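You operate a simulated robot arm through the tools that you are given. There is no shell and no other tool. Be economical: measure what you need, move in short steps, check, and stop when the job is done.

Carry out the task below with a simulated robot arm. There is one attempt and no reset: what you move stays moved.

## Task
Stand the cactus pot on the yellow saucer, water it and wipe up the spilt soil.
Fine: water till the soil is dark, none standing on it or spilt; can and purple sponge go back. Set down upright: cactus pot, watering can. What is to be rubbed or washed off counts as gone when no trace of it is left.

It is judged by the outcome, as a careful person would: the job done as asked, and still so three seconds after it is handed in. It fails if anything else is knocked over, pushed out of place, dropped, spilled or broken.

## Robot
A 7-joint arm with a two-finger parallel gripper, fixed in place. Base frame: the origin is at the foot of the arm, x ahead of it, y to its left, z up. Units: m, degrees, N and s.
Its first joint turns from -166.0 to 166.0 degrees. Payload 4.4 kg.
The tool frame sits at the grasp point between the pads (the TCP): z along the fingers, y along the line on which they close. The tips reach 0.023 m beyond it. Largest opening 0.094 m; finger width 0.038, thickness 0.01; the body of the gripper, 0.054 by 0.096 m, starts 0.039 m behind the TCP.
Orientation is told as [roll, pitch, yaw] about the base's x, y, z axes, in that order, counted from this pose: with the fingers straight down and closing along the base's y, the tool's x points along the base's -x, its y along +y and its z along -z.

## Interface
- The arm moves only by the tool arm_command. Its argument "increments" is a list of rows, each a list of 7 numbers: the shift along the tool's x, y, z in units of 20 mm (1.0 is 20 mm), then the turn, a rotation vector about the tool's x, y, z in units of 5 degrees (1.0 is 5 degrees), then the closure in counts, from 0 (fully open) to 255 (shut). In form: [[tx, ty, tz, wx, wy, wz, fingers], ...]. A call has 1 to 8 rows; each row shifts and turns the commanded pose from where the row before left it, along the tool's axes as they then stand. A call with a number of a shift or a turn outside -1 to 1 is refused whole. Rows are played at 5 a second. More than 0.05 m and 8.6 degrees between two rows, or a gripper value outside its range, and nothing of the call is played. Where a pose cannot be reached the arm comes as near as it can. A force on the tool above 40 N (or 10 N above the force at the start of the call, whichever is more), or a blocked arm, ends the call early, and 0.2 s more pass. The fingers move at their own pace (about 0.072 m/s each) and stop on an object; they squeeze with about 21 N. The grip force told is the motor's: it shows also when the fingers shut on nothing. Time passes only in rows, and 0.2 s behind the last, so rows that do not move let the fingers close. It gives the time, the measured TCP pose, the force on the tool (base axes), the opening and the grip force at its end, in the units of the frame above (readings bear some noise), with the torque about the TCP (base axes, N m) and any sound that the robot's microphone picked up.
- Cameras (640 x 400 px; columns grow to the right, rows downward): "scene" is fixed at [0.3996, 0.4984, 1.4822]; the picture's right is [-0.58, -0.81, 0.00], its down [-0.42, 0.30, -0.86] and it looks along [0.69, -0.50, -0.52] (base axes); focal length 326 px, centre (320, 200). "wrist" rides on the gripper at [0.086, 0.016, -0.074] in the tool frame; the picture's right is [-0.18, 0.98, 0.00], its down [-0.58, -0.11, -0.81] and it looks along [-0.79, -0.15, 0.59] (tool axes); focal length 243 px, centre (320, 200). There is no depth. A picture from a camera that has moved, and an enlarged one, comes with that camera's place and axes in the base frame and with its lens.
- get_image(camera): a new picture of that camera. The clock stands still meanwhile.
- enlarge(camera, box): a new picture of the part [left, top, right, bottom] of that camera's present view, enlarged. The clock stands still meanwhile.
- close_job(): hands the job in; it is judged then, once.

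Work in short steps. Places have to be worked out from the pictures, the camera data and where the tool is seen: move nearer, look again, correct. Check each grasp and each placing, and mend what went wrong. You have 120 turns and 76 pictures in all, those below and enlarged ones among them. Open the gripper and draw the arm clear of the work before you hand the job in, unless the task says otherwise; then end with one line.

The tools are called after "Request:" as a command line: name --pt "numbers of a row" for each row, then --argument value for the rest, lists and objects as JSON in quotes. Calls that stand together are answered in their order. arm_command: Moves the arm, as the interface text tells. Its arguments: {"type":"object","properties":{"increments":{"type":"array","items":{"type":"array","items":{"type":"number"}}}},"required":["increments"]} The other tools are called the same way: get_image (camera) takes a picture; enlarge (camera, box) takes an enlarged picture of a part of a camera's view; close_job () hands the job in.

At the start:

```text
time_s: 0.0
tool_pos: [0.6072, 0.0706, 1.1715]
ee_rot: [-0.1, 0.1, 0.1]
wrist_force: [-0.8, -0.3, 0.6]
ft_torque: [0.02, -0.01, 0.03]
opening: 0.094
grip_force: 0.1
```

scene: 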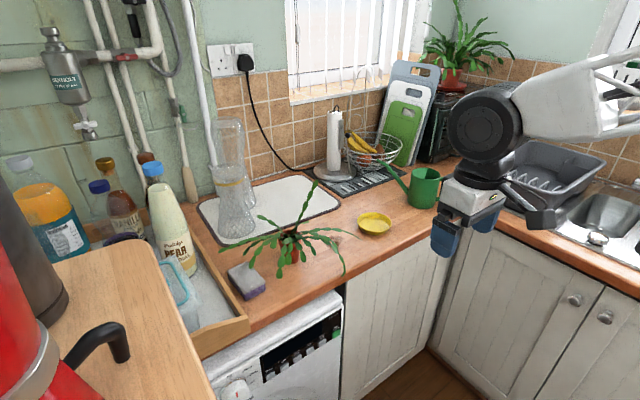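
wrist: 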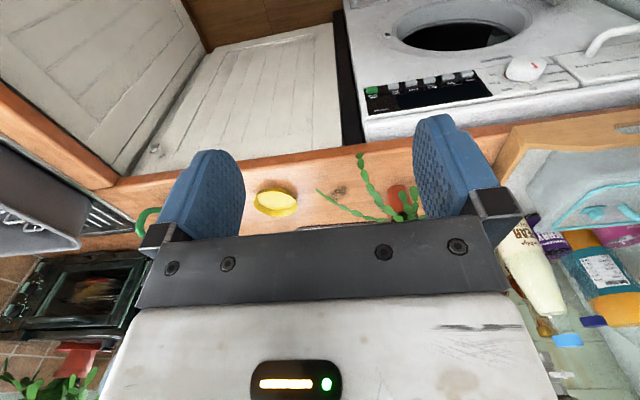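

I'll look at the work area enlarged to locate pot, saucer, can, sponge and spilt soil.

Request:
enlarge --camera "scene" --box '[200, 160, 360, 310]'

Request:
enlarge --camera "scene" --box '[330, 140, 470, 250]'

```text
2.67 times, centred on (280, 235) of scene
camera zoom: at [0.3996, 0.4984, 1.4822], right [-0.58, -0.81, 0.0], down [-0.42, 0.3, -0.86], along [0.69, -0.5, -0.52], focal length 870 px, centre (427, 107)
```

zoom: 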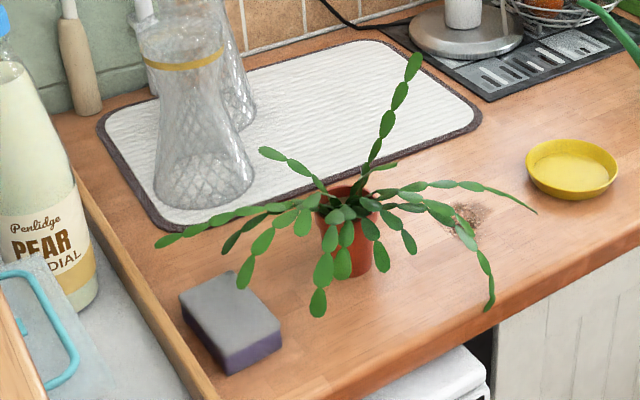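

```text
3.64 times, centred on (400, 195) of scene
camera zoom: at [0.3996, 0.4984, 1.4822], right [-0.58, -0.81, 0.0], down [-0.42, 0.3, -0.86], along [0.69, -0.5, -0.52], focal length 1187 px, centre (29, 218)
```

zoom: 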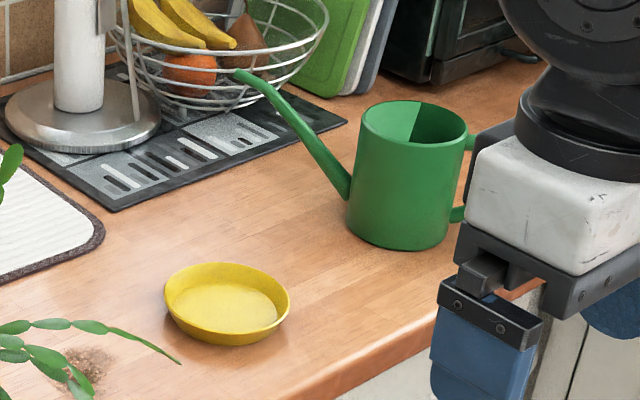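

Triangulating from both views: counter z≈0.92, saucer ≈(0.92,-0.08), pot ≈(0.94,0.195), soil ≈(0.945,0.05), sponge ≈(0.93,0.32), can ≈(0.95,-0.31). I move in line with the pot for a closer look.

Request:
arm_command --pt "-0.5 1 0.5 0 0 0 0" --pt "-0.5 1 0.5 0 0 0 0" --pt "-0.5 1 0.5 0 0 0 0" --pt "-0.5 1 0.5 0 0 0 0" --pt "-0.5 1 0.5 0 0 0 0" --pt "-0.5 1 0.5 0 0 0 0"

Request:
get_image --camera "wrist"

Request:
get_image --camera "scene"

```text
time_s: 1.4
tool_pos: [0.6673, 0.1883, 1.1118]
ee_rot: [0.0, 0.0, 0.0]
wrist_force: [-0.9, 0.0, 0.5]
ft_torque: [-0.01, 0.02, 0.0]
opening: 0.0941
grip_force: 0.1
```

```text
71 pictures are left
camera wrist: at [0.581, 0.2059, 1.1852], right [0.18, 0.98, 0.0], down [0.58, -0.11, 0.81], along [0.79, -0.15, -0.59], focal length 243 px, centre (320, 200)
```

wrist: 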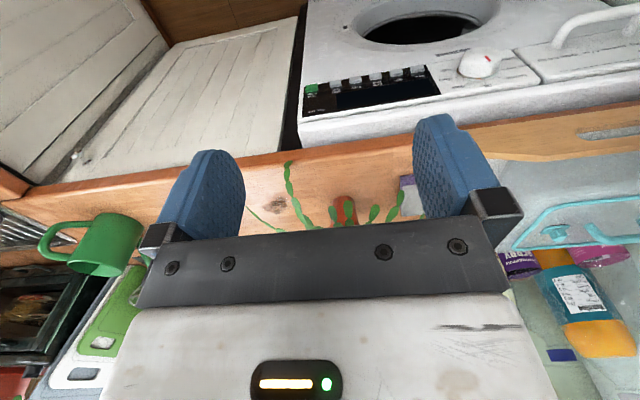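

```text
70 pictures are left
```

scene: 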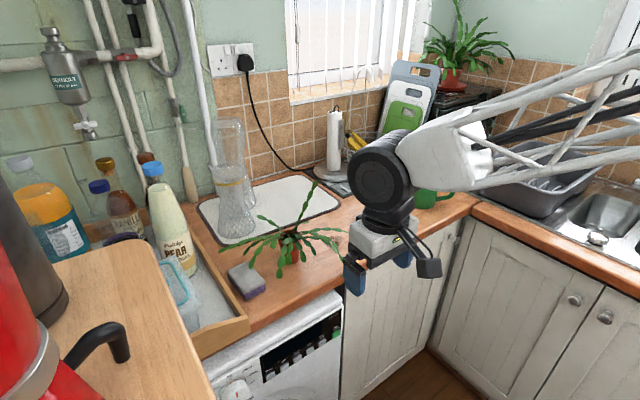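

Request:
enlarge --camera "wrist" --box '[240, 145, 420, 235]'

Request:
enlarge --camera "wrist" --box '[20, 180, 180, 280]'

```text
3.56 times, centred on (330, 190) of wrist
camera zoom: at [0.581, 0.2059, 1.1852], right [0.18, 0.98, 0.0], down [0.58, -0.11, 0.81], along [0.79, -0.15, -0.59], focal length 863 px, centre (284, 236)
```

zoom: 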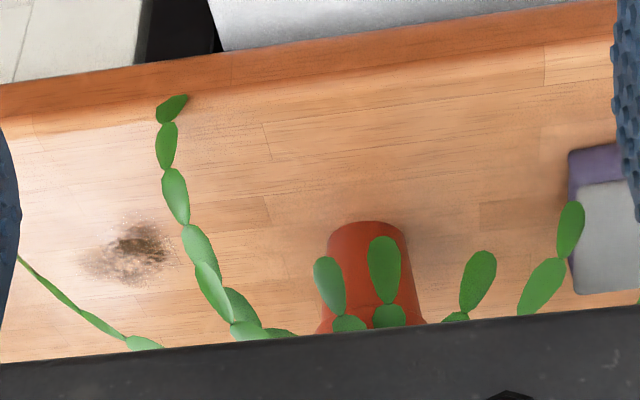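

```text
4.00 times, centred on (100, 230) of wrist
camera zoom: at [0.581, 0.2059, 1.1852], right [0.18, 0.98, 0.0], down [0.58, -0.11, 0.81], along [0.79, -0.15, -0.59], focal length 970 px, centre (1200, 80)
```

zoom: 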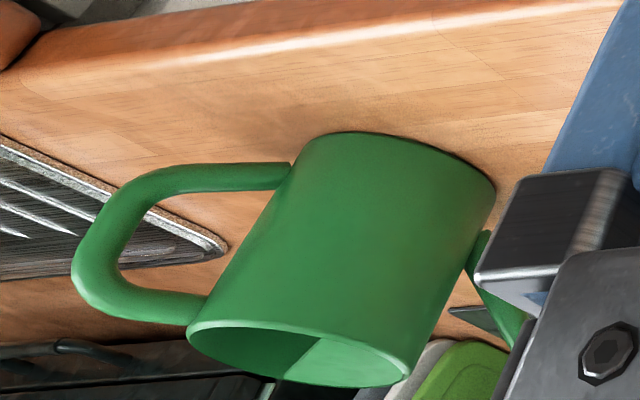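

The pot base is ≈(0.948,0.185), about 42 mm wide; leaves fan out above. I tilt the tool 40–45° forward and descend in front of the pot.

Request:
arm_command --pt "-0.9 0 0.79 0 -1 0 60" --pt "-0.83 0 0.87 0 -1 0 60" --pt "-0.75 0 0.93 0 -1 0 60" --pt "-0.67 0 0.99 0 -1 0 60" --pt "-0.54 0 1 0 -1 0 60" --pt "-0.44 0 1 0 -1 0 60" --pt "-0.34 0 1 0 -1 0 60" --pt "-0.25 0 1 0 -1 0 60"

Request:
get_image --camera "wrist"

Request:
enlarge --camera "scene" --box '[200, 160, 400, 310]'

```text
time_s: 3.2
tool_pos: [0.8061, 0.188, 0.9931]
ee_rot: [0.1, -40.3, 0.0]
wrist_force: [1.0, 0.2, 0.2]
ft_torque: [0.02, 0.03, -0.02]
opening: 0.0719
grip_force: 0.1
```

```text
67 pictures are left
camera wrist: at [0.6904, 0.2048, 0.9923], right [0.14, 0.98, 0.12], down [-0.08, -0.11, 0.99], along [0.99, -0.15, 0.06], focal length 243 px, centre (320, 200)
```

wrist: 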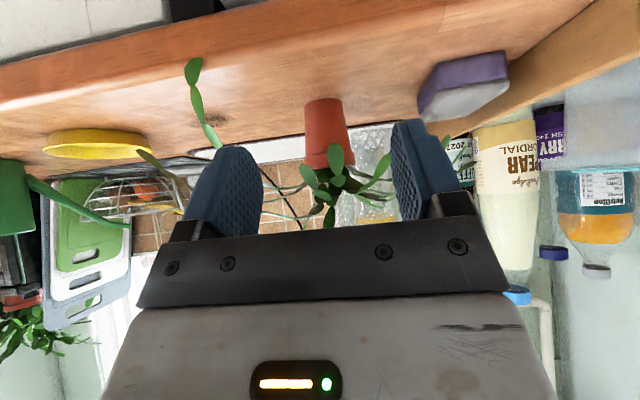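

```text
2.67 times, centred on (300, 235) of scene
camera zoom: at [0.3996, 0.4984, 1.4822], right [-0.58, -0.81, 0.0], down [-0.42, 0.3, -0.86], along [0.69, -0.5, -0.52], focal length 870 px, centre (373, 107)
```

zoom: 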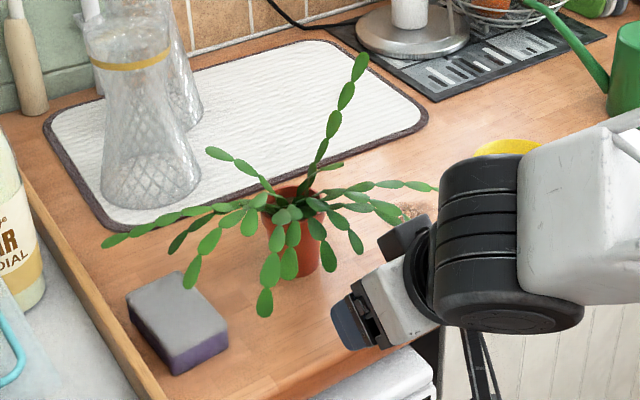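

Pot is aligned in y (≈0.186). I advance under the leaves with the pads slightly open, stopping just short to check.

Request:
arm_command --pt "-0.54 0 0.71 0 0 0 60" --pt "-0.54 0 0.71 0 0 0 60" --pt "-0.54 0 0.71 0 0 0 60" --pt "-0.54 0 0.71 0 0 0 60" --pt "-0.54 0 0.71 0 0 0 60" --pt "-0.54 0 0.71 0 0 0 60"

Request:
get_image --camera "wrist"

Request:
enlarge --camera "scene" --box '[200, 160, 400, 310]'

```text
time_s: 4.6
tool_pos: [0.908, 0.1884, 0.968]
ee_rot: [0.1, -40.0, 0.0]
wrist_force: [-0.3, 0.7, -0.4]
ft_torque: [0.0, -0.01, -0.03]
opening: 0.0719
grip_force: 0.0
```

```text
65 pictures are left
camera wrist: at [0.794, 0.2055, 0.9689], right [0.14, 0.98, 0.12], down [-0.07, -0.11, 0.99], along [0.99, -0.15, 0.06], focal length 243 px, centre (320, 200)
```

wrist: 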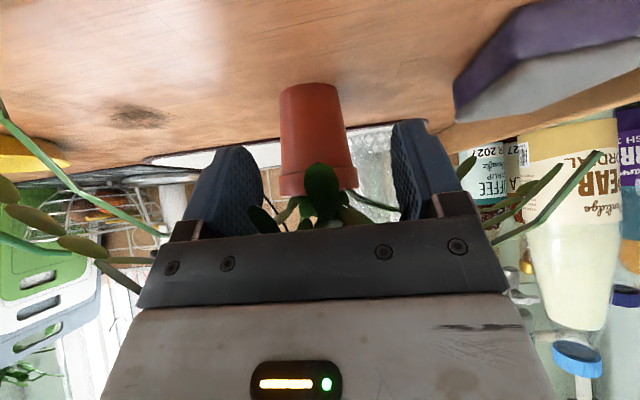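

```text
2.67 times, centred on (300, 235) of scene
camera zoom: at [0.3996, 0.4984, 1.4822], right [-0.58, -0.81, 0.0], down [-0.42, 0.3, -0.86], along [0.69, -0.5, -0.52], focal length 870 px, centre (373, 107)
```

zoom: 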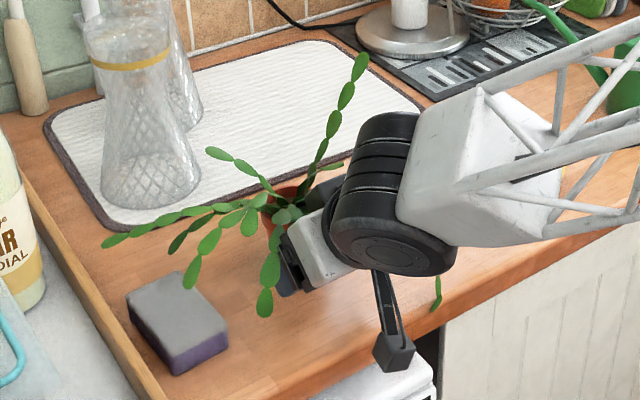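

Pot is between the fingers ahead, centre about x≈0.955, y≈0.184. I move in the last 45 mm with a small y correction and close.

Request:
arm_command --pt "-0.51 -0.1 0.56 0 0 0 60" --pt "-0.51 -0.1 0.56 0 0 0 60" --pt "-0.51 0 0.56 0 0 0 60" --pt "0 0 0 0 0 0 150" --pt "0 0 0 0 0 0 255" --pt "0 0 0 0 0 0 255"

Request:
get_image --camera "wrist"

```text
time_s: 6.0
tool_pos: [0.9532, 0.1853, 0.961]
ee_rot: [0.0, -40.1, 0.0]
wrist_force: [-0.3, -0.5, -0.6]
ft_torque: [0.01, 0.1, 0.0]
opening: 0.0592
grip_force: 21.1
```

```text
63 pictures are left
camera wrist: at [0.8389, 0.2019, 0.9622], right [0.14, 0.98, 0.12], down [-0.07, -0.11, 0.99], along [0.99, -0.15, 0.06], focal length 243 px, centre (320, 200)
```

wrist: 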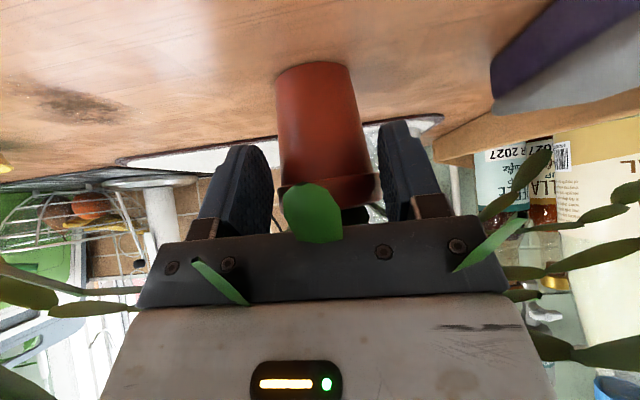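

Grip holds at 59 mm (the rim band). Lift 60 mm and check it hangs properly.

Request:
arm_command --pt "-0.321 0 -0.383 0 0 0 255" --pt "-0.643 0 -0.766 0 0 0 255" --pt "-0.643 0 -0.766 0 0 0 255" --pt "-0.321 0 -0.383 0 0 0 255"

Request:
get_image --camera "wrist"

Request:
enlarge --camera "scene" --box '[200, 140, 400, 290]'

```text
time_s: 7.0
tool_pos: [0.9538, 0.1852, 1.0233]
ee_rot: [0.0, -40.0, 0.0]
wrist_force: [0.6, -0.8, -3.0]
ft_torque: [0.02, 0.1, -0.01]
opening: 0.059
grip_force: 21.2
```

```text
62 pictures are left
camera wrist: at [0.8391, 0.2019, 1.023], right [0.14, 0.98, 0.12], down [-0.07, -0.11, 0.99], along [0.99, -0.15, 0.06], focal length 243 px, centre (320, 200)
```

wrist: 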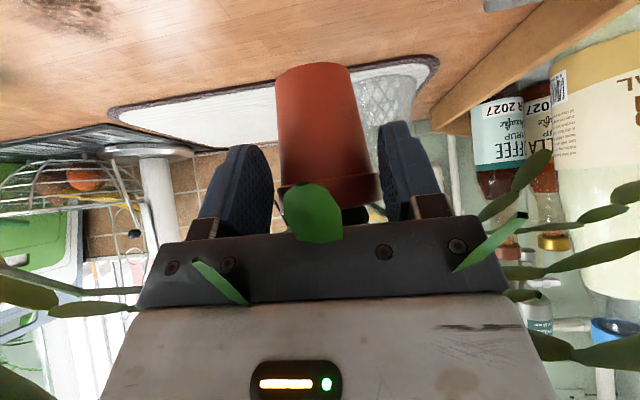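

```text
2.67 times, centred on (300, 215) of scene
camera zoom: at [0.3996, 0.4984, 1.4822], right [-0.58, -0.81, 0.0], down [-0.42, 0.3, -0.86], along [0.69, -0.5, -0.52], focal length 870 px, centre (373, 160)
```

zoom: 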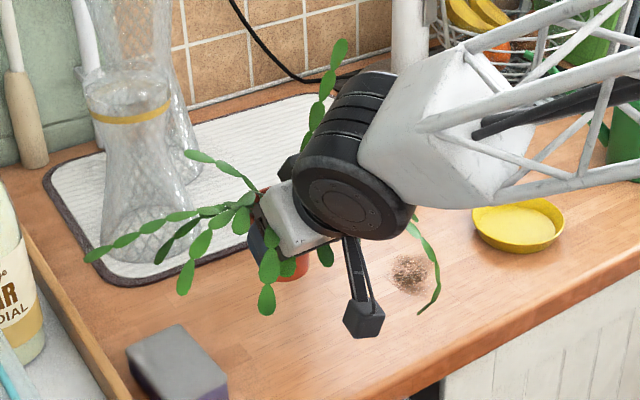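

Pot hangs straight; its axis is ≈17 mm beyond the TCP in x. Saucer ≈(0.937,-0.088). Carry it over at this height.

Request:
arm_command --pt "0.15 -0.5 -0.13 0 0 0 255" --pt "0.15 -1 -0.13 0 0 0 255" --pt "0.15 -1 -0.13 0 0 0 255" --pt "0.15 -1 -0.13 0 0 0 255" --pt "0.15 -1 -0.13 0 0 0 255" --pt "0.15 -1 -0.13 0 0 0 255" --pt "0.15 -1 -0.13 0 0 0 255" --pt "0.15 -0.5 -0.13 0 0 0 255"

Request:
get_image --camera "wrist"

```text
time_s: 8.8
tool_pos: [0.9208, 0.0441, 1.0223]
ee_rot: [-0.1, -40.0, 0.1]
wrist_force: [-0.2, 0.5, -2.4]
ft_torque: [0.02, 0.11, -0.02]
opening: 0.0587
grip_force: 21.3
```

```text
60 pictures are left
camera wrist: at [0.8072, 0.0616, 1.023], right [0.14, 0.98, 0.12], down [-0.07, -0.11, 0.99], along [0.99, -0.15, 0.06], focal length 243 px, centre (320, 200)
```

wrist: 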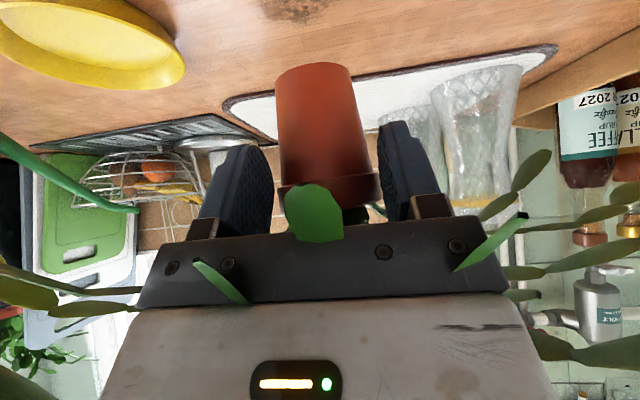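

Request:
arm_command --pt "0 -0.6 0 0 0 0 255" --pt "0 -1 0 0 0 0 255" --pt "0 -1 0 0 0 0 255" --pt "0 -1 0 0 0 0 255" --pt "0 -1 0 0 0 0 255" --pt "0 -1 0 0 0 0 255" --pt "0 -0.6 0 0 0 0 255"

Request:
get_image --camera "wrist"

Request:
enlarge --camera "scene" --box '[280, 150, 440, 270]'

```text
time_s: 10.4
tool_pos: [0.9224, -0.0803, 1.0233]
ee_rot: [-0.1, -40.1, -0.1]
wrist_force: [0.6, 0.0, -2.6]
ft_torque: [0.02, 0.1, 0.02]
opening: 0.0587
grip_force: 21.0
```

```text
59 pictures are left
camera wrist: at [0.8081, -0.0623, 1.0234], right [0.14, 0.98, 0.12], down [-0.07, -0.11, 0.99], along [0.99, -0.15, 0.06], focal length 243 px, centre (320, 200)
```

wrist: 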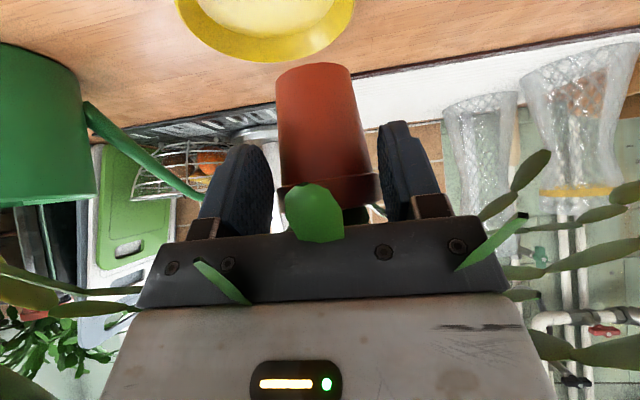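

```text
3.33 times, centred on (360, 210) of scene
camera zoom: at [0.3996, 0.4984, 1.4822], right [-0.58, -0.81, 0.0], down [-0.42, 0.3, -0.86], along [0.69, -0.5, -0.52], focal length 1088 px, centre (187, 167)
```

zoom: 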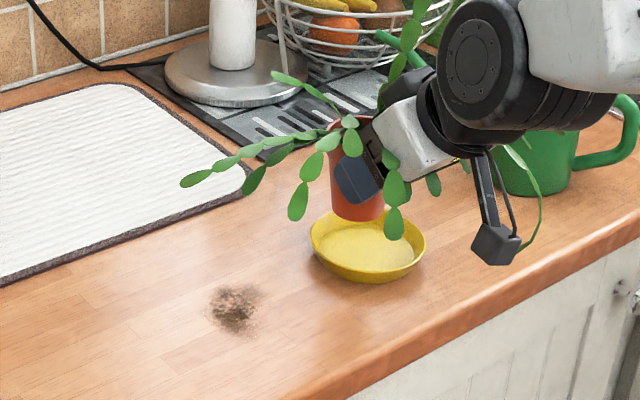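

Pot needs ≈12 mm more toward −y to be centred over the saucer. I shift, then lower 45 mm and look.

Request:
arm_command --pt "0.08 -0.6 -0.06 0 0 0 255" --pt "0.643 0 0.766 0 0 0 255" --pt "0.643 0 0.766 0 0 0 255" --pt "0.161 0 0.192 0 0 0 255"

Request:
get_image --camera "wrist"

Request:
enlarge --camera "scene" --box '[300, 170, 420, 260]'

```text
time_s: 11.4
tool_pos: [0.9205, -0.0922, 0.9777]
ee_rot: [-0.1, -40.0, -0.1]
wrist_force: [-0.1, -0.2, -4.0]
ft_torque: [0.02, 0.11, 0.0]
opening: 0.0587
grip_force: 21.1
```

```text
57 pictures are left
camera wrist: at [0.8059, -0.0744, 0.9782], right [0.14, 0.98, 0.12], down [-0.07, -0.11, 0.99], along [0.99, -0.15, 0.06], focal length 243 px, centre (320, 200)
```

wrist: 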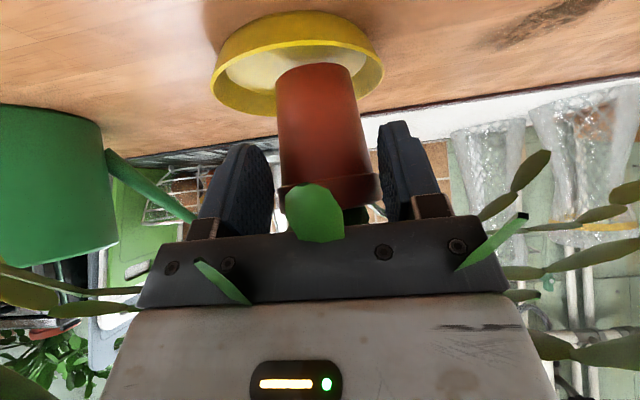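

```text
4.44 times, centred on (360, 215) of scene
camera zoom: at [0.3996, 0.4984, 1.4822], right [-0.58, -0.81, 0.0], down [-0.42, 0.3, -0.86], along [0.69, -0.5, -0.52], focal length 1450 px, centre (142, 133)
```

zoom: 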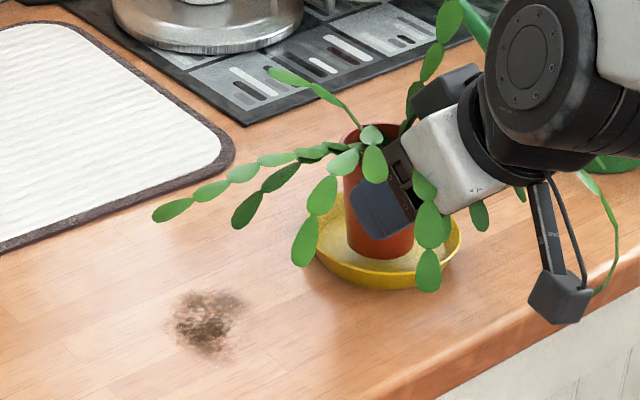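

Pot bottom is inside the saucer, slightly off toward +y. Nudge −5 mm in y and lower gently.

Request:
arm_command --pt "0 -0.25 0 0 0 0 255" --pt "0.096 0 0.115 0 0 0 255" --pt "0.096 0 0.115 0 0 0 255" --pt "0.08 0 0.096 0 0 0 255"

```text
time_s: 12.4
tool_pos: [0.9195, -0.097, 0.9683]
ee_rot: [0.1, -40.0, -0.2]
wrist_force: [0.3, -0.8, -1.8]
ft_torque: [0.0, 0.11, 0.0]
opening: 0.0586
grip_force: 21.2
```

Request:
arm_command --pt "0.048 0 0.057 0 0 0 255" --pt "0.048 0 0.057 0 0 0 255"

Request:
get_image --camera "wrist"

```text
time_s: 13.0
tool_pos: [0.9198, -0.0954, 0.9651]
ee_rot: [0.0, -40.0, 0.0]
wrist_force: [-0.2, 0.0, -2.2]
ft_torque: [-0.01, 0.13, 0.03]
opening: 0.0584
grip_force: 21.0
```

```text
55 pictures are left
camera wrist: at [0.8055, -0.0789, 0.966], right [0.14, 0.98, 0.12], down [-0.07, -0.11, 0.99], along [0.99, -0.15, 0.06], focal length 243 px, centre (320, 200)
```

wrist: 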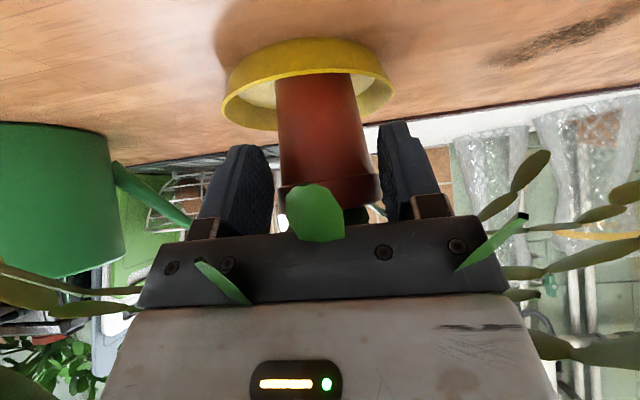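

Pot is centred in the saucer; not yet loaded on it (still ≈2 N weight). Lower in 1 mm steps.

Request:
arm_command --pt "0.032 0 0.038 0 0 0 255" --pt "0.032 0 0.038 0 0 0 255" --pt "0 0 0 0 0 0 255"

```text
time_s: 13.8
tool_pos: [0.9211, -0.096, 0.9648]
ee_rot: [0.0, -40.2, 0.0]
wrist_force: [-1.4, -2.7, 4.3]
ft_torque: [0.05, -0.13, -0.05]
opening: 0.0583
grip_force: 21.0
```

Contact felt (+4 N). Release slightly (leave saucer rim clear) and check.

Request:
arm_command --pt "0 0 0 0 0 0 78" --pt "0 0 0 0 0 0 78"

Request:
get_image --camera "wrist"

```text
time_s: 14.4
tool_pos: [0.9194, -0.0955, 0.9637]
ee_rot: [0.1, -39.9, 0.0]
wrist_force: [0.2, -0.9, -0.3]
ft_torque: [0.02, -0.01, 0.01]
opening: 0.0653
grip_force: 0.0
```

```text
54 pictures are left
camera wrist: at [0.8054, -0.0788, 0.9642], right [0.14, 0.98, 0.12], down [-0.07, -0.11, 0.99], along [0.99, -0.15, 0.06], focal length 243 px, centre (320, 200)
```

wrist: 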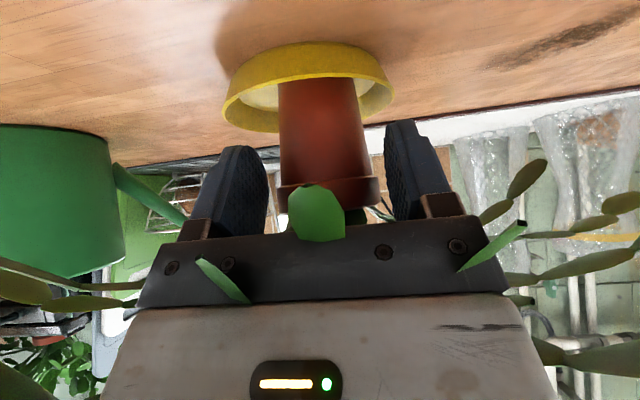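

Released, pot upright. Back out rearward and slightly up.

Request:
arm_command --pt "0.0 0 -0.5 0 0 0 78" --pt "0.474 0 -0.88 0 0 0 78" --pt "0.474 0 -0.88 0 0 0 78" --pt "0.474 0 -0.88 0 0 0 78" --pt "0.474 0 -0.88 0 0 0 60" --pt "0.474 0 -0.88 0 0 0 60" --pt "0.474 0 -0.88 0 0 0 60" --pt "0.474 0 -0.88 0 0 0 60"

Request:
get_image --camera "wrist"

Request:
enlarge --camera "scene" --box '[300, 140, 460, 260]'

```text
time_s: 16.2
tool_pos: [0.7835, -0.0968, 1.023]
ee_rot: [-0.1, -40.1, -0.1]
wrist_force: [0.2, 0.0, -0.7]
ft_torque: [0.02, -0.04, 0.04]
opening: 0.072
grip_force: 0.1
```

```text
53 pictures are left
camera wrist: at [0.6687, -0.0791, 1.0237], right [0.14, 0.98, 0.12], down [-0.07, -0.11, 0.99], along [0.99, -0.15, 0.06], focal length 243 px, centre (320, 200)
```

wrist: 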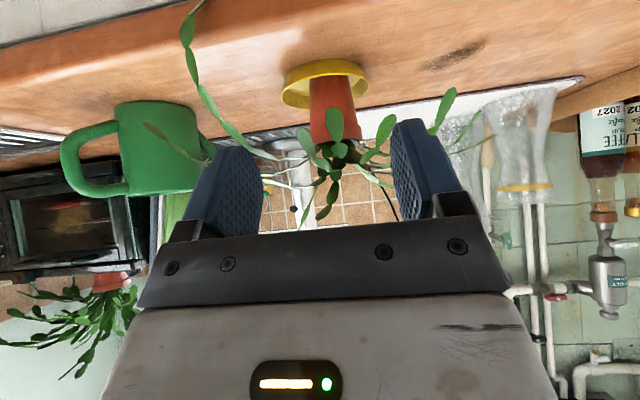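

```text
3.33 times, centred on (380, 200) of scene
camera zoom: at [0.3996, 0.4984, 1.4822], right [-0.58, -0.81, 0.0], down [-0.42, 0.3, -0.86], along [0.69, -0.5, -0.52], focal length 1088 px, centre (120, 200)
```

zoom: 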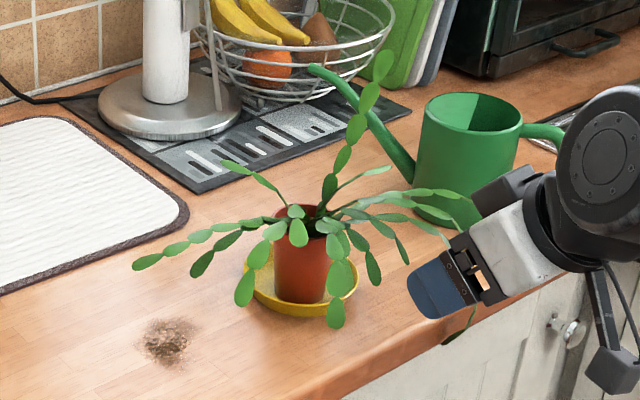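

Pot stands well on the saucer. Next the can: handle points back toward (−x,−y), at ≈(0.885,-0.375). I back off a little and travel to −y, clear of the leaves.

Request:
arm_command --pt "0.46 -0.6 -0.386 0 0 0 0" --pt "0.46 -1 -0.386 0 0 0 0" --pt "0.46 -1 -0.386 0 0 0 0" --pt "0.46 -1 -0.386 0 0 0 0" --pt "0 -1 0 0 0 0 0" --pt "0 -1 0 0 0 0 0" --pt "0 -1 0 0 0 0 0" --pt "0 -1 0 0 0 0 0"

Request:
arm_command --pt "0 -1 0 -0.643 0 -0.766 0" --pt "0.067 -0.996 -0.056 -0.643 0 -0.766 0" --pt "0.133 -0.985 -0.112 -0.643 0 -0.766 0" --pt "0.198 -0.966 -0.167 -0.643 0 -0.766 0" --pt "0.262 -0.94 -0.22 -0.643 0 -0.766 0" --pt "0.324 -0.906 -0.272 -0.643 0 -0.766 0" --pt "0.383 -0.866 -0.322 -0.643 0 -0.766 0" --pt "0.44 -0.819 -0.369 -0.643 0 -0.766 0"

Request:
get_image --camera "wrist"

Request:
get_image --camera "scene"

```text
time_s: 18.0
tool_pos: [0.7358, -0.2481, 1.0211]
ee_rot: [0.0, -39.9, 0.1]
wrist_force: [-0.9, 0.1, -0.5]
ft_torque: [0.03, 0.01, 0.0]
opening: 0.0941
grip_force: 0.1
```

```text
time_s: 19.8
tool_pos: [0.7365, -0.4081, 1.0212]
ee_rot: [-0.1, -40.0, 40.1]
wrist_force: [0.0, 0.7, 0.1]
ft_torque: [0.0, 0.01, 0.01]
opening: 0.0942
grip_force: 0.1
```

```text
51 pictures are left
camera wrist: at [0.6372, -0.4679, 1.0227], right [-0.52, 0.84, 0.12], down [0.01, -0.13, 0.99], along [0.85, 0.52, 0.06], focal length 243 px, centre (320, 200)
```

wrist: 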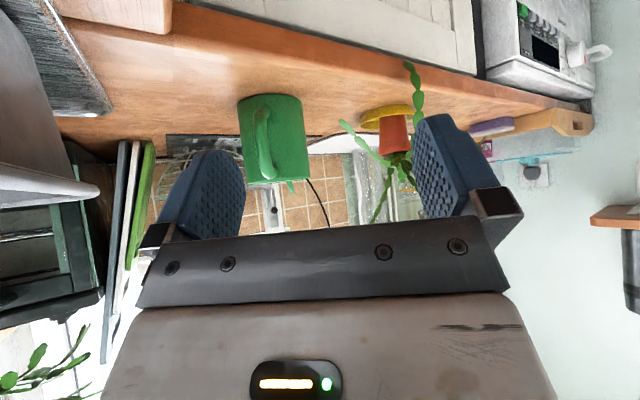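

```text
50 pictures are left
```

scene: 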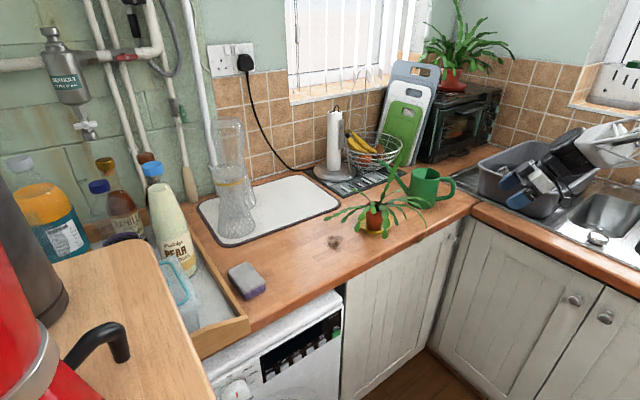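

Request:
enlarge --camera "wrist" --box '[210, 70, 340, 200]'

Request:
enlarge --camera "scene" --box '[360, 150, 480, 250]'

```text
3.08 times, centred on (275, 135) of wrist
camera zoom: at [0.6372, -0.4679, 1.0227], right [-0.52, 0.84, 0.12], down [0.01, -0.13, 0.99], along [0.85, 0.52, 0.06], focal length 746 px, centre (458, 400)
```

zoom: 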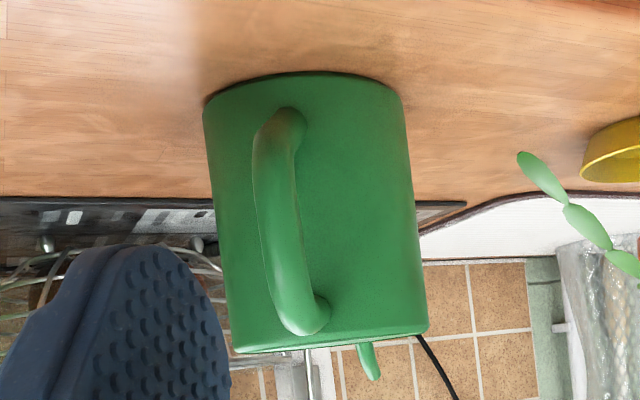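

```text
4.00 times, centred on (420, 200) of scene
camera zoom: at [0.3996, 0.4984, 1.4822], right [-0.58, -0.81, 0.0], down [-0.42, 0.3, -0.86], along [0.69, -0.5, -0.52], focal length 1306 px, centre (-80, 200)
```

zoom: 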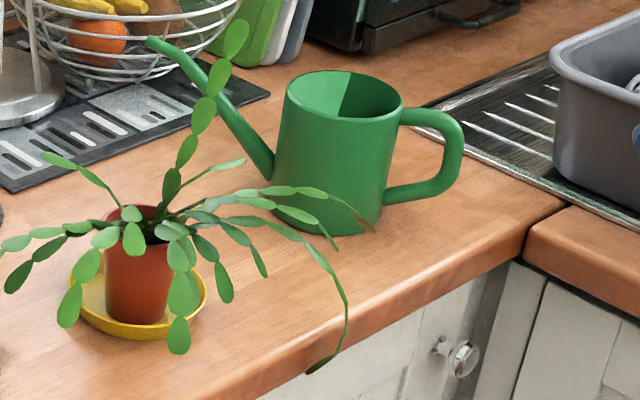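

Can centre ≈(0.955,-0.33), handle bar ≈(0.90,-0.377), spout axis yaw ≈33°. I move to a pre-grasp, tilting to 50° and yaw 35°.

Request:
arm_command --pt "-0.306 -0.605 0.73 0 -1 0 60" --pt "-0.306 -0.605 0.73 0 -1 0 60" --pt "-0.306 -0.605 0.73 0.766 0 0.643 60" --pt "-0.306 -0.605 0.73 0 0 0 60" --pt "-0.306 -0.605 0.73 0 0 0 60" --pt "-0.306 -0.605 0.73 0 0 0 60"

Request:
get_image --camera "wrist"

Request:
enlarge --camera "scene" --box '[380, 130, 540, 250]'

```text
time_s: 21.2
tool_pos: [0.8498, -0.4109, 0.9917]
ee_rot: [-0.1, -49.8, 35.1]
wrist_force: [-0.5, -0.2, 0.7]
ft_torque: [-0.02, 0.01, 0.0]
opening: 0.0718
grip_force: 0.1
```

```text
47 pictures are left
camera wrist: at [0.7482, -0.4623, 0.9722], right [-0.47, 0.87, 0.14], down [-0.14, -0.23, 0.96], along [0.87, 0.43, 0.23], focal length 243 px, centre (320, 200)
```

wrist: 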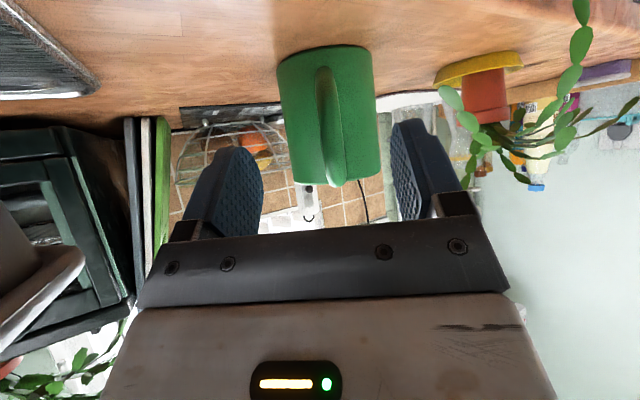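

```text
3.33 times, centred on (460, 190) of scene
camera zoom: at [0.3996, 0.4984, 1.4822], right [-0.58, -0.81, 0.0], down [-0.42, 0.3, -0.86], along [0.69, -0.5, -0.52], focal length 1088 px, centre (-147, 233)
```

zoom: 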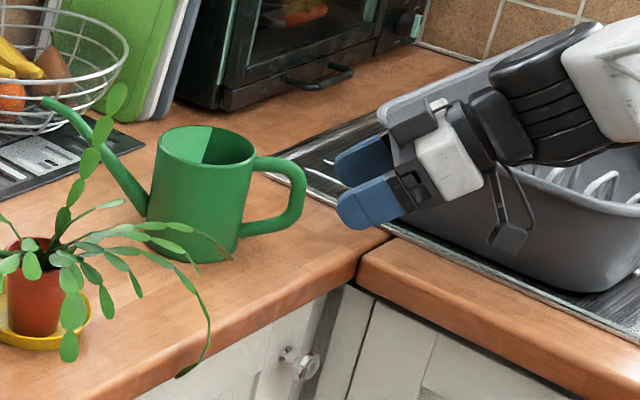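

Bar lines up with the pads; ≈58 mm forward and 30 mm lower remain. I go 50 mm and check.

Request:
arm_command --pt "-0.115 0 0.72 0 0 0 60" --pt "-0.115 0 0.72 0 0 0 60" --pt "-0.115 0 0.72 0 0 0 60" --pt "-0.115 0 0.72 0 0 0 60"

Request:
get_image --camera "wrist"

Request:
enlarge --camera "scene" --box '[380, 140, 500, 230]'

```text
time_s: 22.2
tool_pos: [0.8915, -0.3838, 0.9607]
ee_rot: [-0.1, -50.1, 35.0]
wrist_force: [0.0, -0.5, 0.4]
ft_torque: [-0.01, 0.01, -0.01]
opening: 0.0715
grip_force: 0.1
```

```text
45 pictures are left
camera wrist: at [0.7895, -0.4338, 0.9414], right [-0.47, 0.87, 0.14], down [-0.14, -0.23, 0.96], along [0.87, 0.43, 0.23], focal length 243 px, centre (320, 200)
```

wrist: 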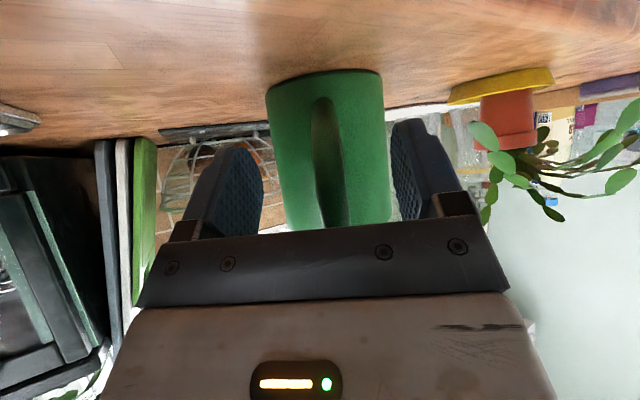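

```text
4.44 times, centred on (440, 185) of scene
camera zoom: at [0.3996, 0.4984, 1.4822], right [-0.58, -0.81, 0.0], down [-0.42, 0.3, -0.86], along [0.69, -0.5, -0.52], focal length 1450 px, centre (-213, 267)
```

zoom: 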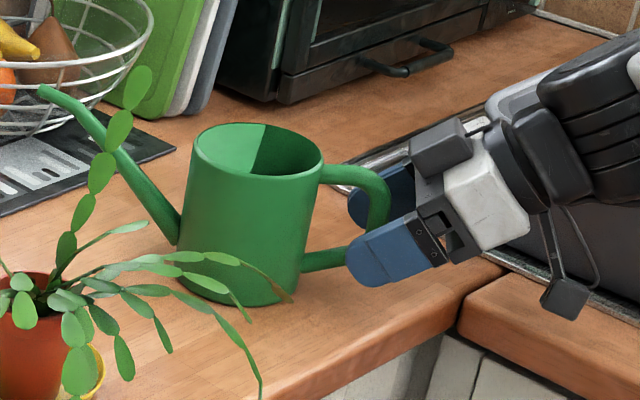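

TCP coincides with the handle bar in both views. Close the grip.

Request:
arm_command --pt "0 0 0 0 0 0 140" --pt "0 0 0 0 0 0 200" --pt "0 0 0 0 0 0 255" --pt "0 0 0 0 0 0 255" --pt "0 0 0 0 0 0 255"

Request:
get_image --camera "wrist"

Request:
enlarge --camera "scene" --box '[380, 140, 500, 230]'

```text
time_s: 23.4
tool_pos: [0.8907, -0.383, 0.9605]
ee_rot: [-0.2, -49.9, 35.1]
wrist_force: [0.5, -1.0, -0.4]
ft_torque: [0.14, 0.04, -0.08]
opening: 0.015
grip_force: 20.6
```

```text
43 pictures are left
camera wrist: at [0.7896, -0.4336, 0.9415], right [-0.47, 0.87, 0.14], down [-0.14, -0.23, 0.96], along [0.87, 0.43, 0.23], focal length 243 px, centre (320, 200)
```

wrist: 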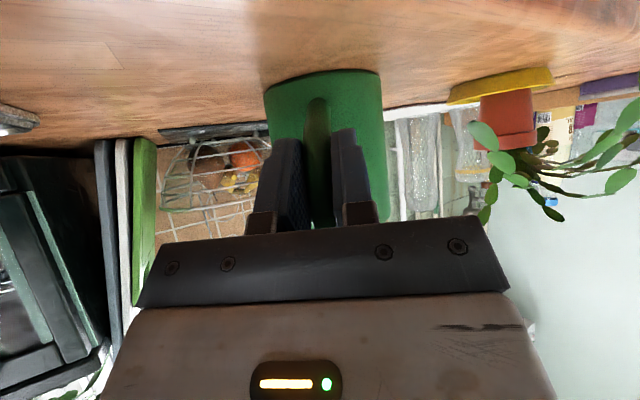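

```text
4.44 times, centred on (440, 185) of scene
camera zoom: at [0.3996, 0.4984, 1.4822], right [-0.58, -0.81, 0.0], down [-0.42, 0.3, -0.86], along [0.69, -0.5, -0.52], focal length 1450 px, centre (-213, 267)
```

zoom: 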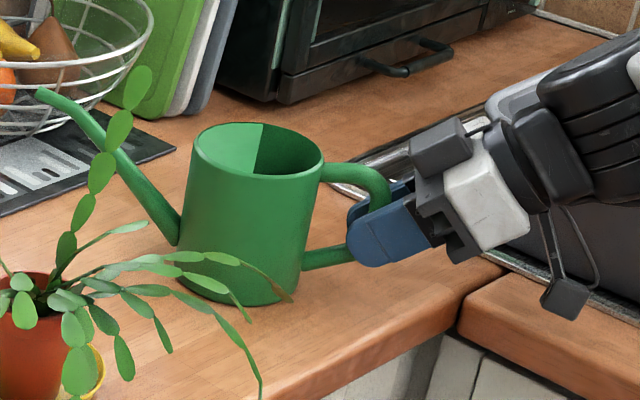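

Handle held (15 mm). Remember return pose (0.891,-0.383,0.9605; pitch −50, yaw 35). Test lift by 6 mm.

Request:
arm_command --pt "-0.077 0 -0.064 0 0 0 255" --pt "-0.077 0 -0.064 0 0 0 255" --pt "-0.077 0 -0.064 0 0 0 255" --pt "0 0 0 0 0 0 255" --pt "0 0 0 0 0 0 255"

Request:
enlarge --camera "scene" --box '[380, 140, 500, 230]'

```text
time_s: 24.6
tool_pos: [0.8921, -0.3822, 0.9666]
ee_rot: [-0.1, -49.9, 35.0]
wrist_force: [0.2, -0.2, -2.7]
ft_torque: [-0.2, 0.28, 0.02]
opening: 0.0147
grip_force: 20.7
```

```text
4.44 times, centred on (440, 185) of scene
camera zoom: at [0.3996, 0.4984, 1.4822], right [-0.58, -0.81, 0.0], down [-0.42, 0.3, -0.86], along [0.69, -0.5, -0.52], focal length 1450 px, centre (-213, 267)
```

zoom: 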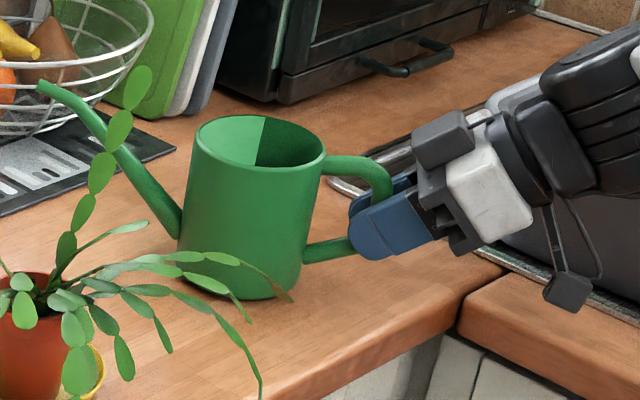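

Clean lift, no slip (≈2.7 N). Raise straight up 120 mm and re-check for slip.

Request:
arm_command --pt "-0.383 0 -0.322 0 0 0 255" --pt "-0.766 0 -0.643 0 0 0 255" --pt "-0.766 0 -0.643 0 0 0 255" --pt "-0.766 0 -0.643 0 0 0 255" --pt "-0.766 0 -0.643 0 0 0 255" --pt "-0.766 0 -0.643 0 0 0 255" --pt "-0.383 0 -0.322 0 0 0 255"

Request:
enlarge --camera "scene" --box '[340, 110, 500, 230]'

```text
time_s: 26.2
tool_pos: [0.89, -0.3827, 1.086]
ee_rot: [0.0, -50.0, 35.0]
wrist_force: [-0.3, 0.4, -4.0]
ft_torque: [-0.22, 0.28, 0.0]
opening: 0.0148
grip_force: 20.6
```

```text
3.33 times, centred on (420, 170) of scene
camera zoom: at [0.3996, 0.4984, 1.4822], right [-0.58, -0.81, 0.0], down [-0.42, 0.3, -0.86], along [0.69, -0.5, -0.52], focal length 1088 px, centre (-13, 300)
```

zoom: 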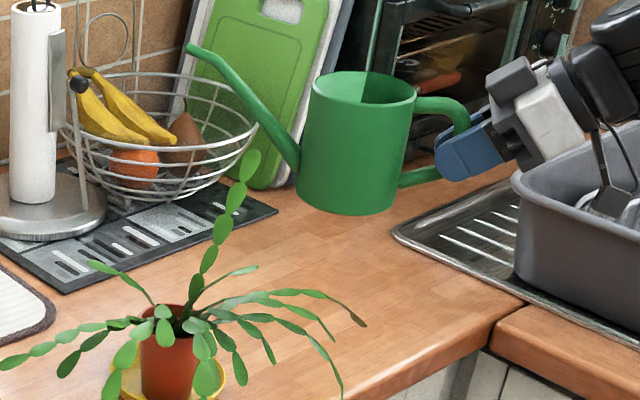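

Held firm. Now move the can so the spout comes over the pot (tip is ≈0.255 m ahead of and 60 mm above the TCP); target TCP ≈(0.72,-0.234,1.11). Two-thirds of the way first.

Request:
arm_command --pt "0.07 0.5 -0.235 0 0 0 255" --pt "0.07 0.915 -0.235 0 0 0 255" --pt "0.07 0.915 -0.235 0 0 0 255" --pt "0.07 0.915 -0.235 0 0 0 255" --pt "0.07 0.915 -0.235 0 0 0 255" --pt "0.07 0.915 -0.235 0 0 0 255" --pt "0.07 0.915 -0.235 0 0 0 255" --pt "0.07 0.5 -0.235 0 0 0 255"

Request:
enlarge --camera "scene" --box '[320, 110, 500, 245]'

Request:
get_image --camera "wrist"

```text
time_s: 28.0
tool_pos: [0.7862, -0.2964, 1.1018]
ee_rot: [0.0, -50.0, 35.0]
wrist_force: [0.1, -0.1, -3.8]
ft_torque: [-0.21, 0.29, -0.01]
opening: 0.0152
grip_force: 20.8
```

```text
2.96 times, centred on (410, 178) of scene
camera zoom: at [0.3996, 0.4984, 1.4822], right [-0.58, -0.81, 0.0], down [-0.42, 0.3, -0.86], along [0.69, -0.5, -0.52], focal length 967 px, centre (53, 267)
```

zoom: 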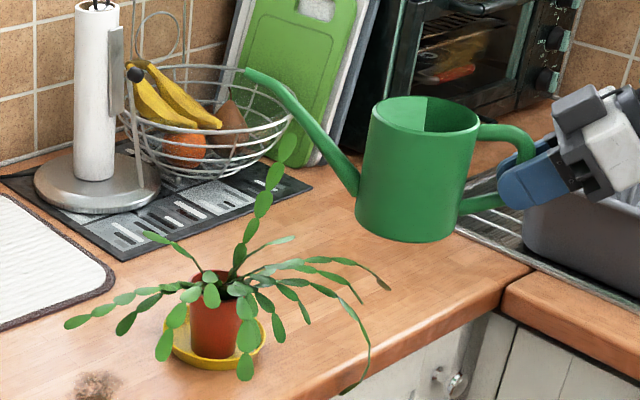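

```text
38 pictures are left
camera wrist: at [0.6851, -0.3472, 1.0828], right [-0.47, 0.87, 0.14], down [-0.14, -0.23, 0.96], along [0.87, 0.43, 0.23], focal length 243 px, centre (320, 200)
```

wrist: 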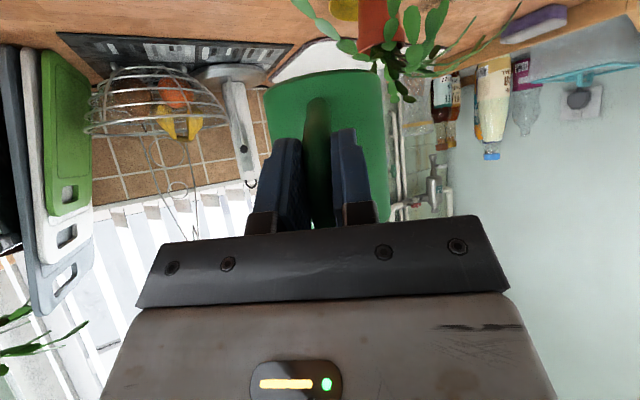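

Leaves top out near z≈1.04, spout well above. Finish the approach.

Request:
arm_command --pt "0.06 0.6 -0.16 0 0 0 255" --pt "0.06 0.9 -0.16 0 0 0 255" --pt "0.06 0.9 -0.16 0 0 0 255" --pt "0.06 0.9 -0.16 0 0 0 255" --pt "0.06 0.7 -0.16 0 0 0 255" --pt "0.0 0.43 -0.15 0 0 0 255"

Request:
enlarge --camera "scene" --box '[320, 120, 480, 240]'

```text
time_s: 29.4
tool_pos: [0.7218, -0.2347, 1.1097]
ee_rot: [0.0, -50.0, 35.0]
wrist_force: [0.0, -1.3, -3.4]
ft_torque: [-0.2, 0.3, 0.02]
opening: 0.015
grip_force: 21.1
```

```text
3.33 times, centred on (400, 180) of scene
camera zoom: at [0.3996, 0.4984, 1.4822], right [-0.58, -0.81, 0.0], down [-0.42, 0.3, -0.86], along [0.69, -0.5, -0.52], focal length 1088 px, centre (53, 267)
```

zoom: 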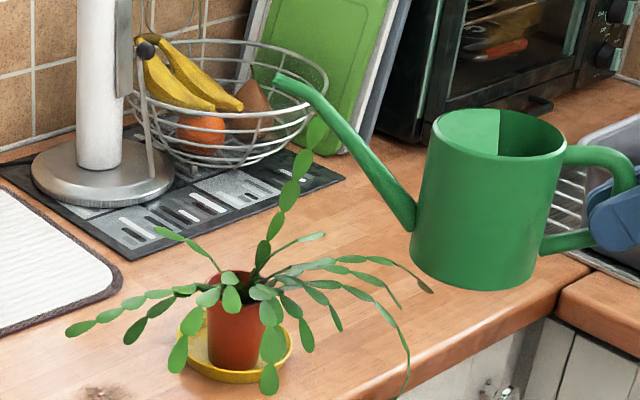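

Spout tip sits right above the pot (≈(0.941,-0.108,1.17)). Begin tilting: 15° first.

Request:
arm_command --pt "0 0 0 0 0.6 0 255" --pt "0 0 0 0 0.6 0 255" --pt "0 0 0 0 0.6 0 255" --pt "0 0 0 0 0.6 0 255" --pt "0 0 0 0 0.6 0 255"

Request:
enlarge --camera "scene" --box '[320, 130, 480, 250]'

```text
time_s: 30.6
tool_pos: [0.7207, -0.2357, 1.1098]
ee_rot: [0.1, -35.0, 35.0]
wrist_force: [-0.4, -0.9, -3.3]
ft_torque: [-0.16, 0.31, 0.0]
opening: 0.0151
grip_force: 21.1
```

```text
3.33 times, centred on (400, 190) of scene
camera zoom: at [0.3996, 0.4984, 1.4822], right [-0.58, -0.81, 0.0], down [-0.42, 0.3, -0.86], along [0.69, -0.5, -0.52], focal length 1088 px, centre (53, 233)
```

zoom: 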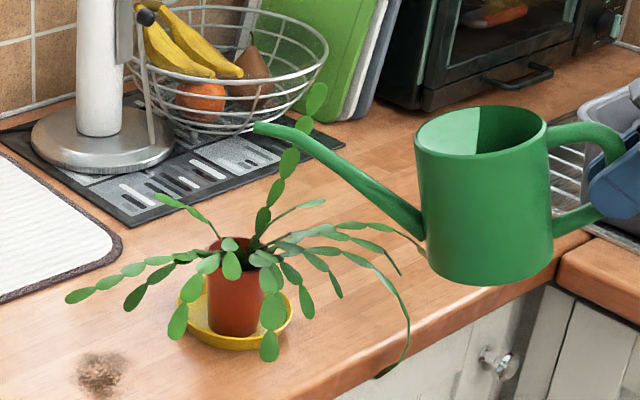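

No water yet. Tilt further by 7.5°.

Request:
arm_command --pt "0 0 0 0 0.5 0 255" --pt "0 0 0 0 0.5 0 255" --pt "0 0 0 0 0.5 0 255"

Request:
enlarge --camera "scene" --box '[340, 150, 440, 240]'

```text
time_s: 31.4
tool_pos: [0.7211, -0.2344, 1.1091]
ee_rot: [-0.1, -27.5, 34.9]
wrist_force: [-0.2, 0.6, -4.0]
ft_torque: [-0.21, 0.27, -0.03]
opening: 0.015
grip_force: 20.7
```

```text
4.44 times, centred on (390, 195) of scene
camera zoom: at [0.3996, 0.4984, 1.4822], right [-0.58, -0.81, 0.0], down [-0.42, 0.3, -0.86], along [0.69, -0.5, -0.52], focal length 1450 px, centre (9, 222)
```

zoom: 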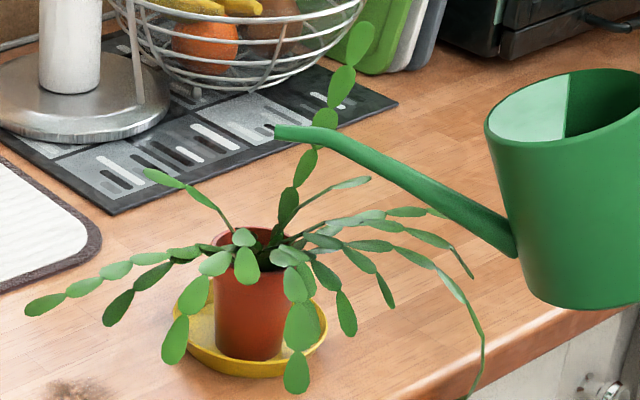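

Tip is over the pot, z≈1.07. Still dry; tilt 5° more.

Request:
arm_command --pt "0 0 0 0 0.5 0 255" --pt "0 0 0 0 0.5 0 255" --pt "0 0 0 0 0 0 255"

Request:
enlarge --camera "scene" --box '[340, 150, 440, 240]'

```text
time_s: 32.2
tool_pos: [0.7216, -0.2358, 1.1101]
ee_rot: [-0.1, -22.5, 35.1]
wrist_force: [-0.2, 0.0, -3.5]
ft_torque: [-0.14, 0.21, 0.01]
opening: 0.0148
grip_force: 21.2
```

```text
4.44 times, centred on (390, 195) of scene
camera zoom: at [0.3996, 0.4984, 1.4822], right [-0.58, -0.81, 0.0], down [-0.42, 0.3, -0.86], along [0.69, -0.5, -0.52], focal length 1450 px, centre (9, 222)
```

zoom: 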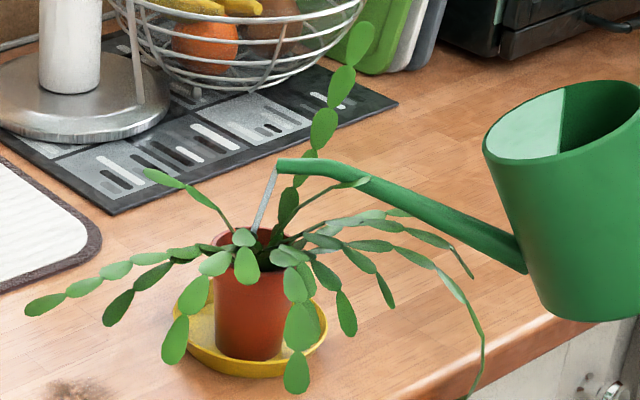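

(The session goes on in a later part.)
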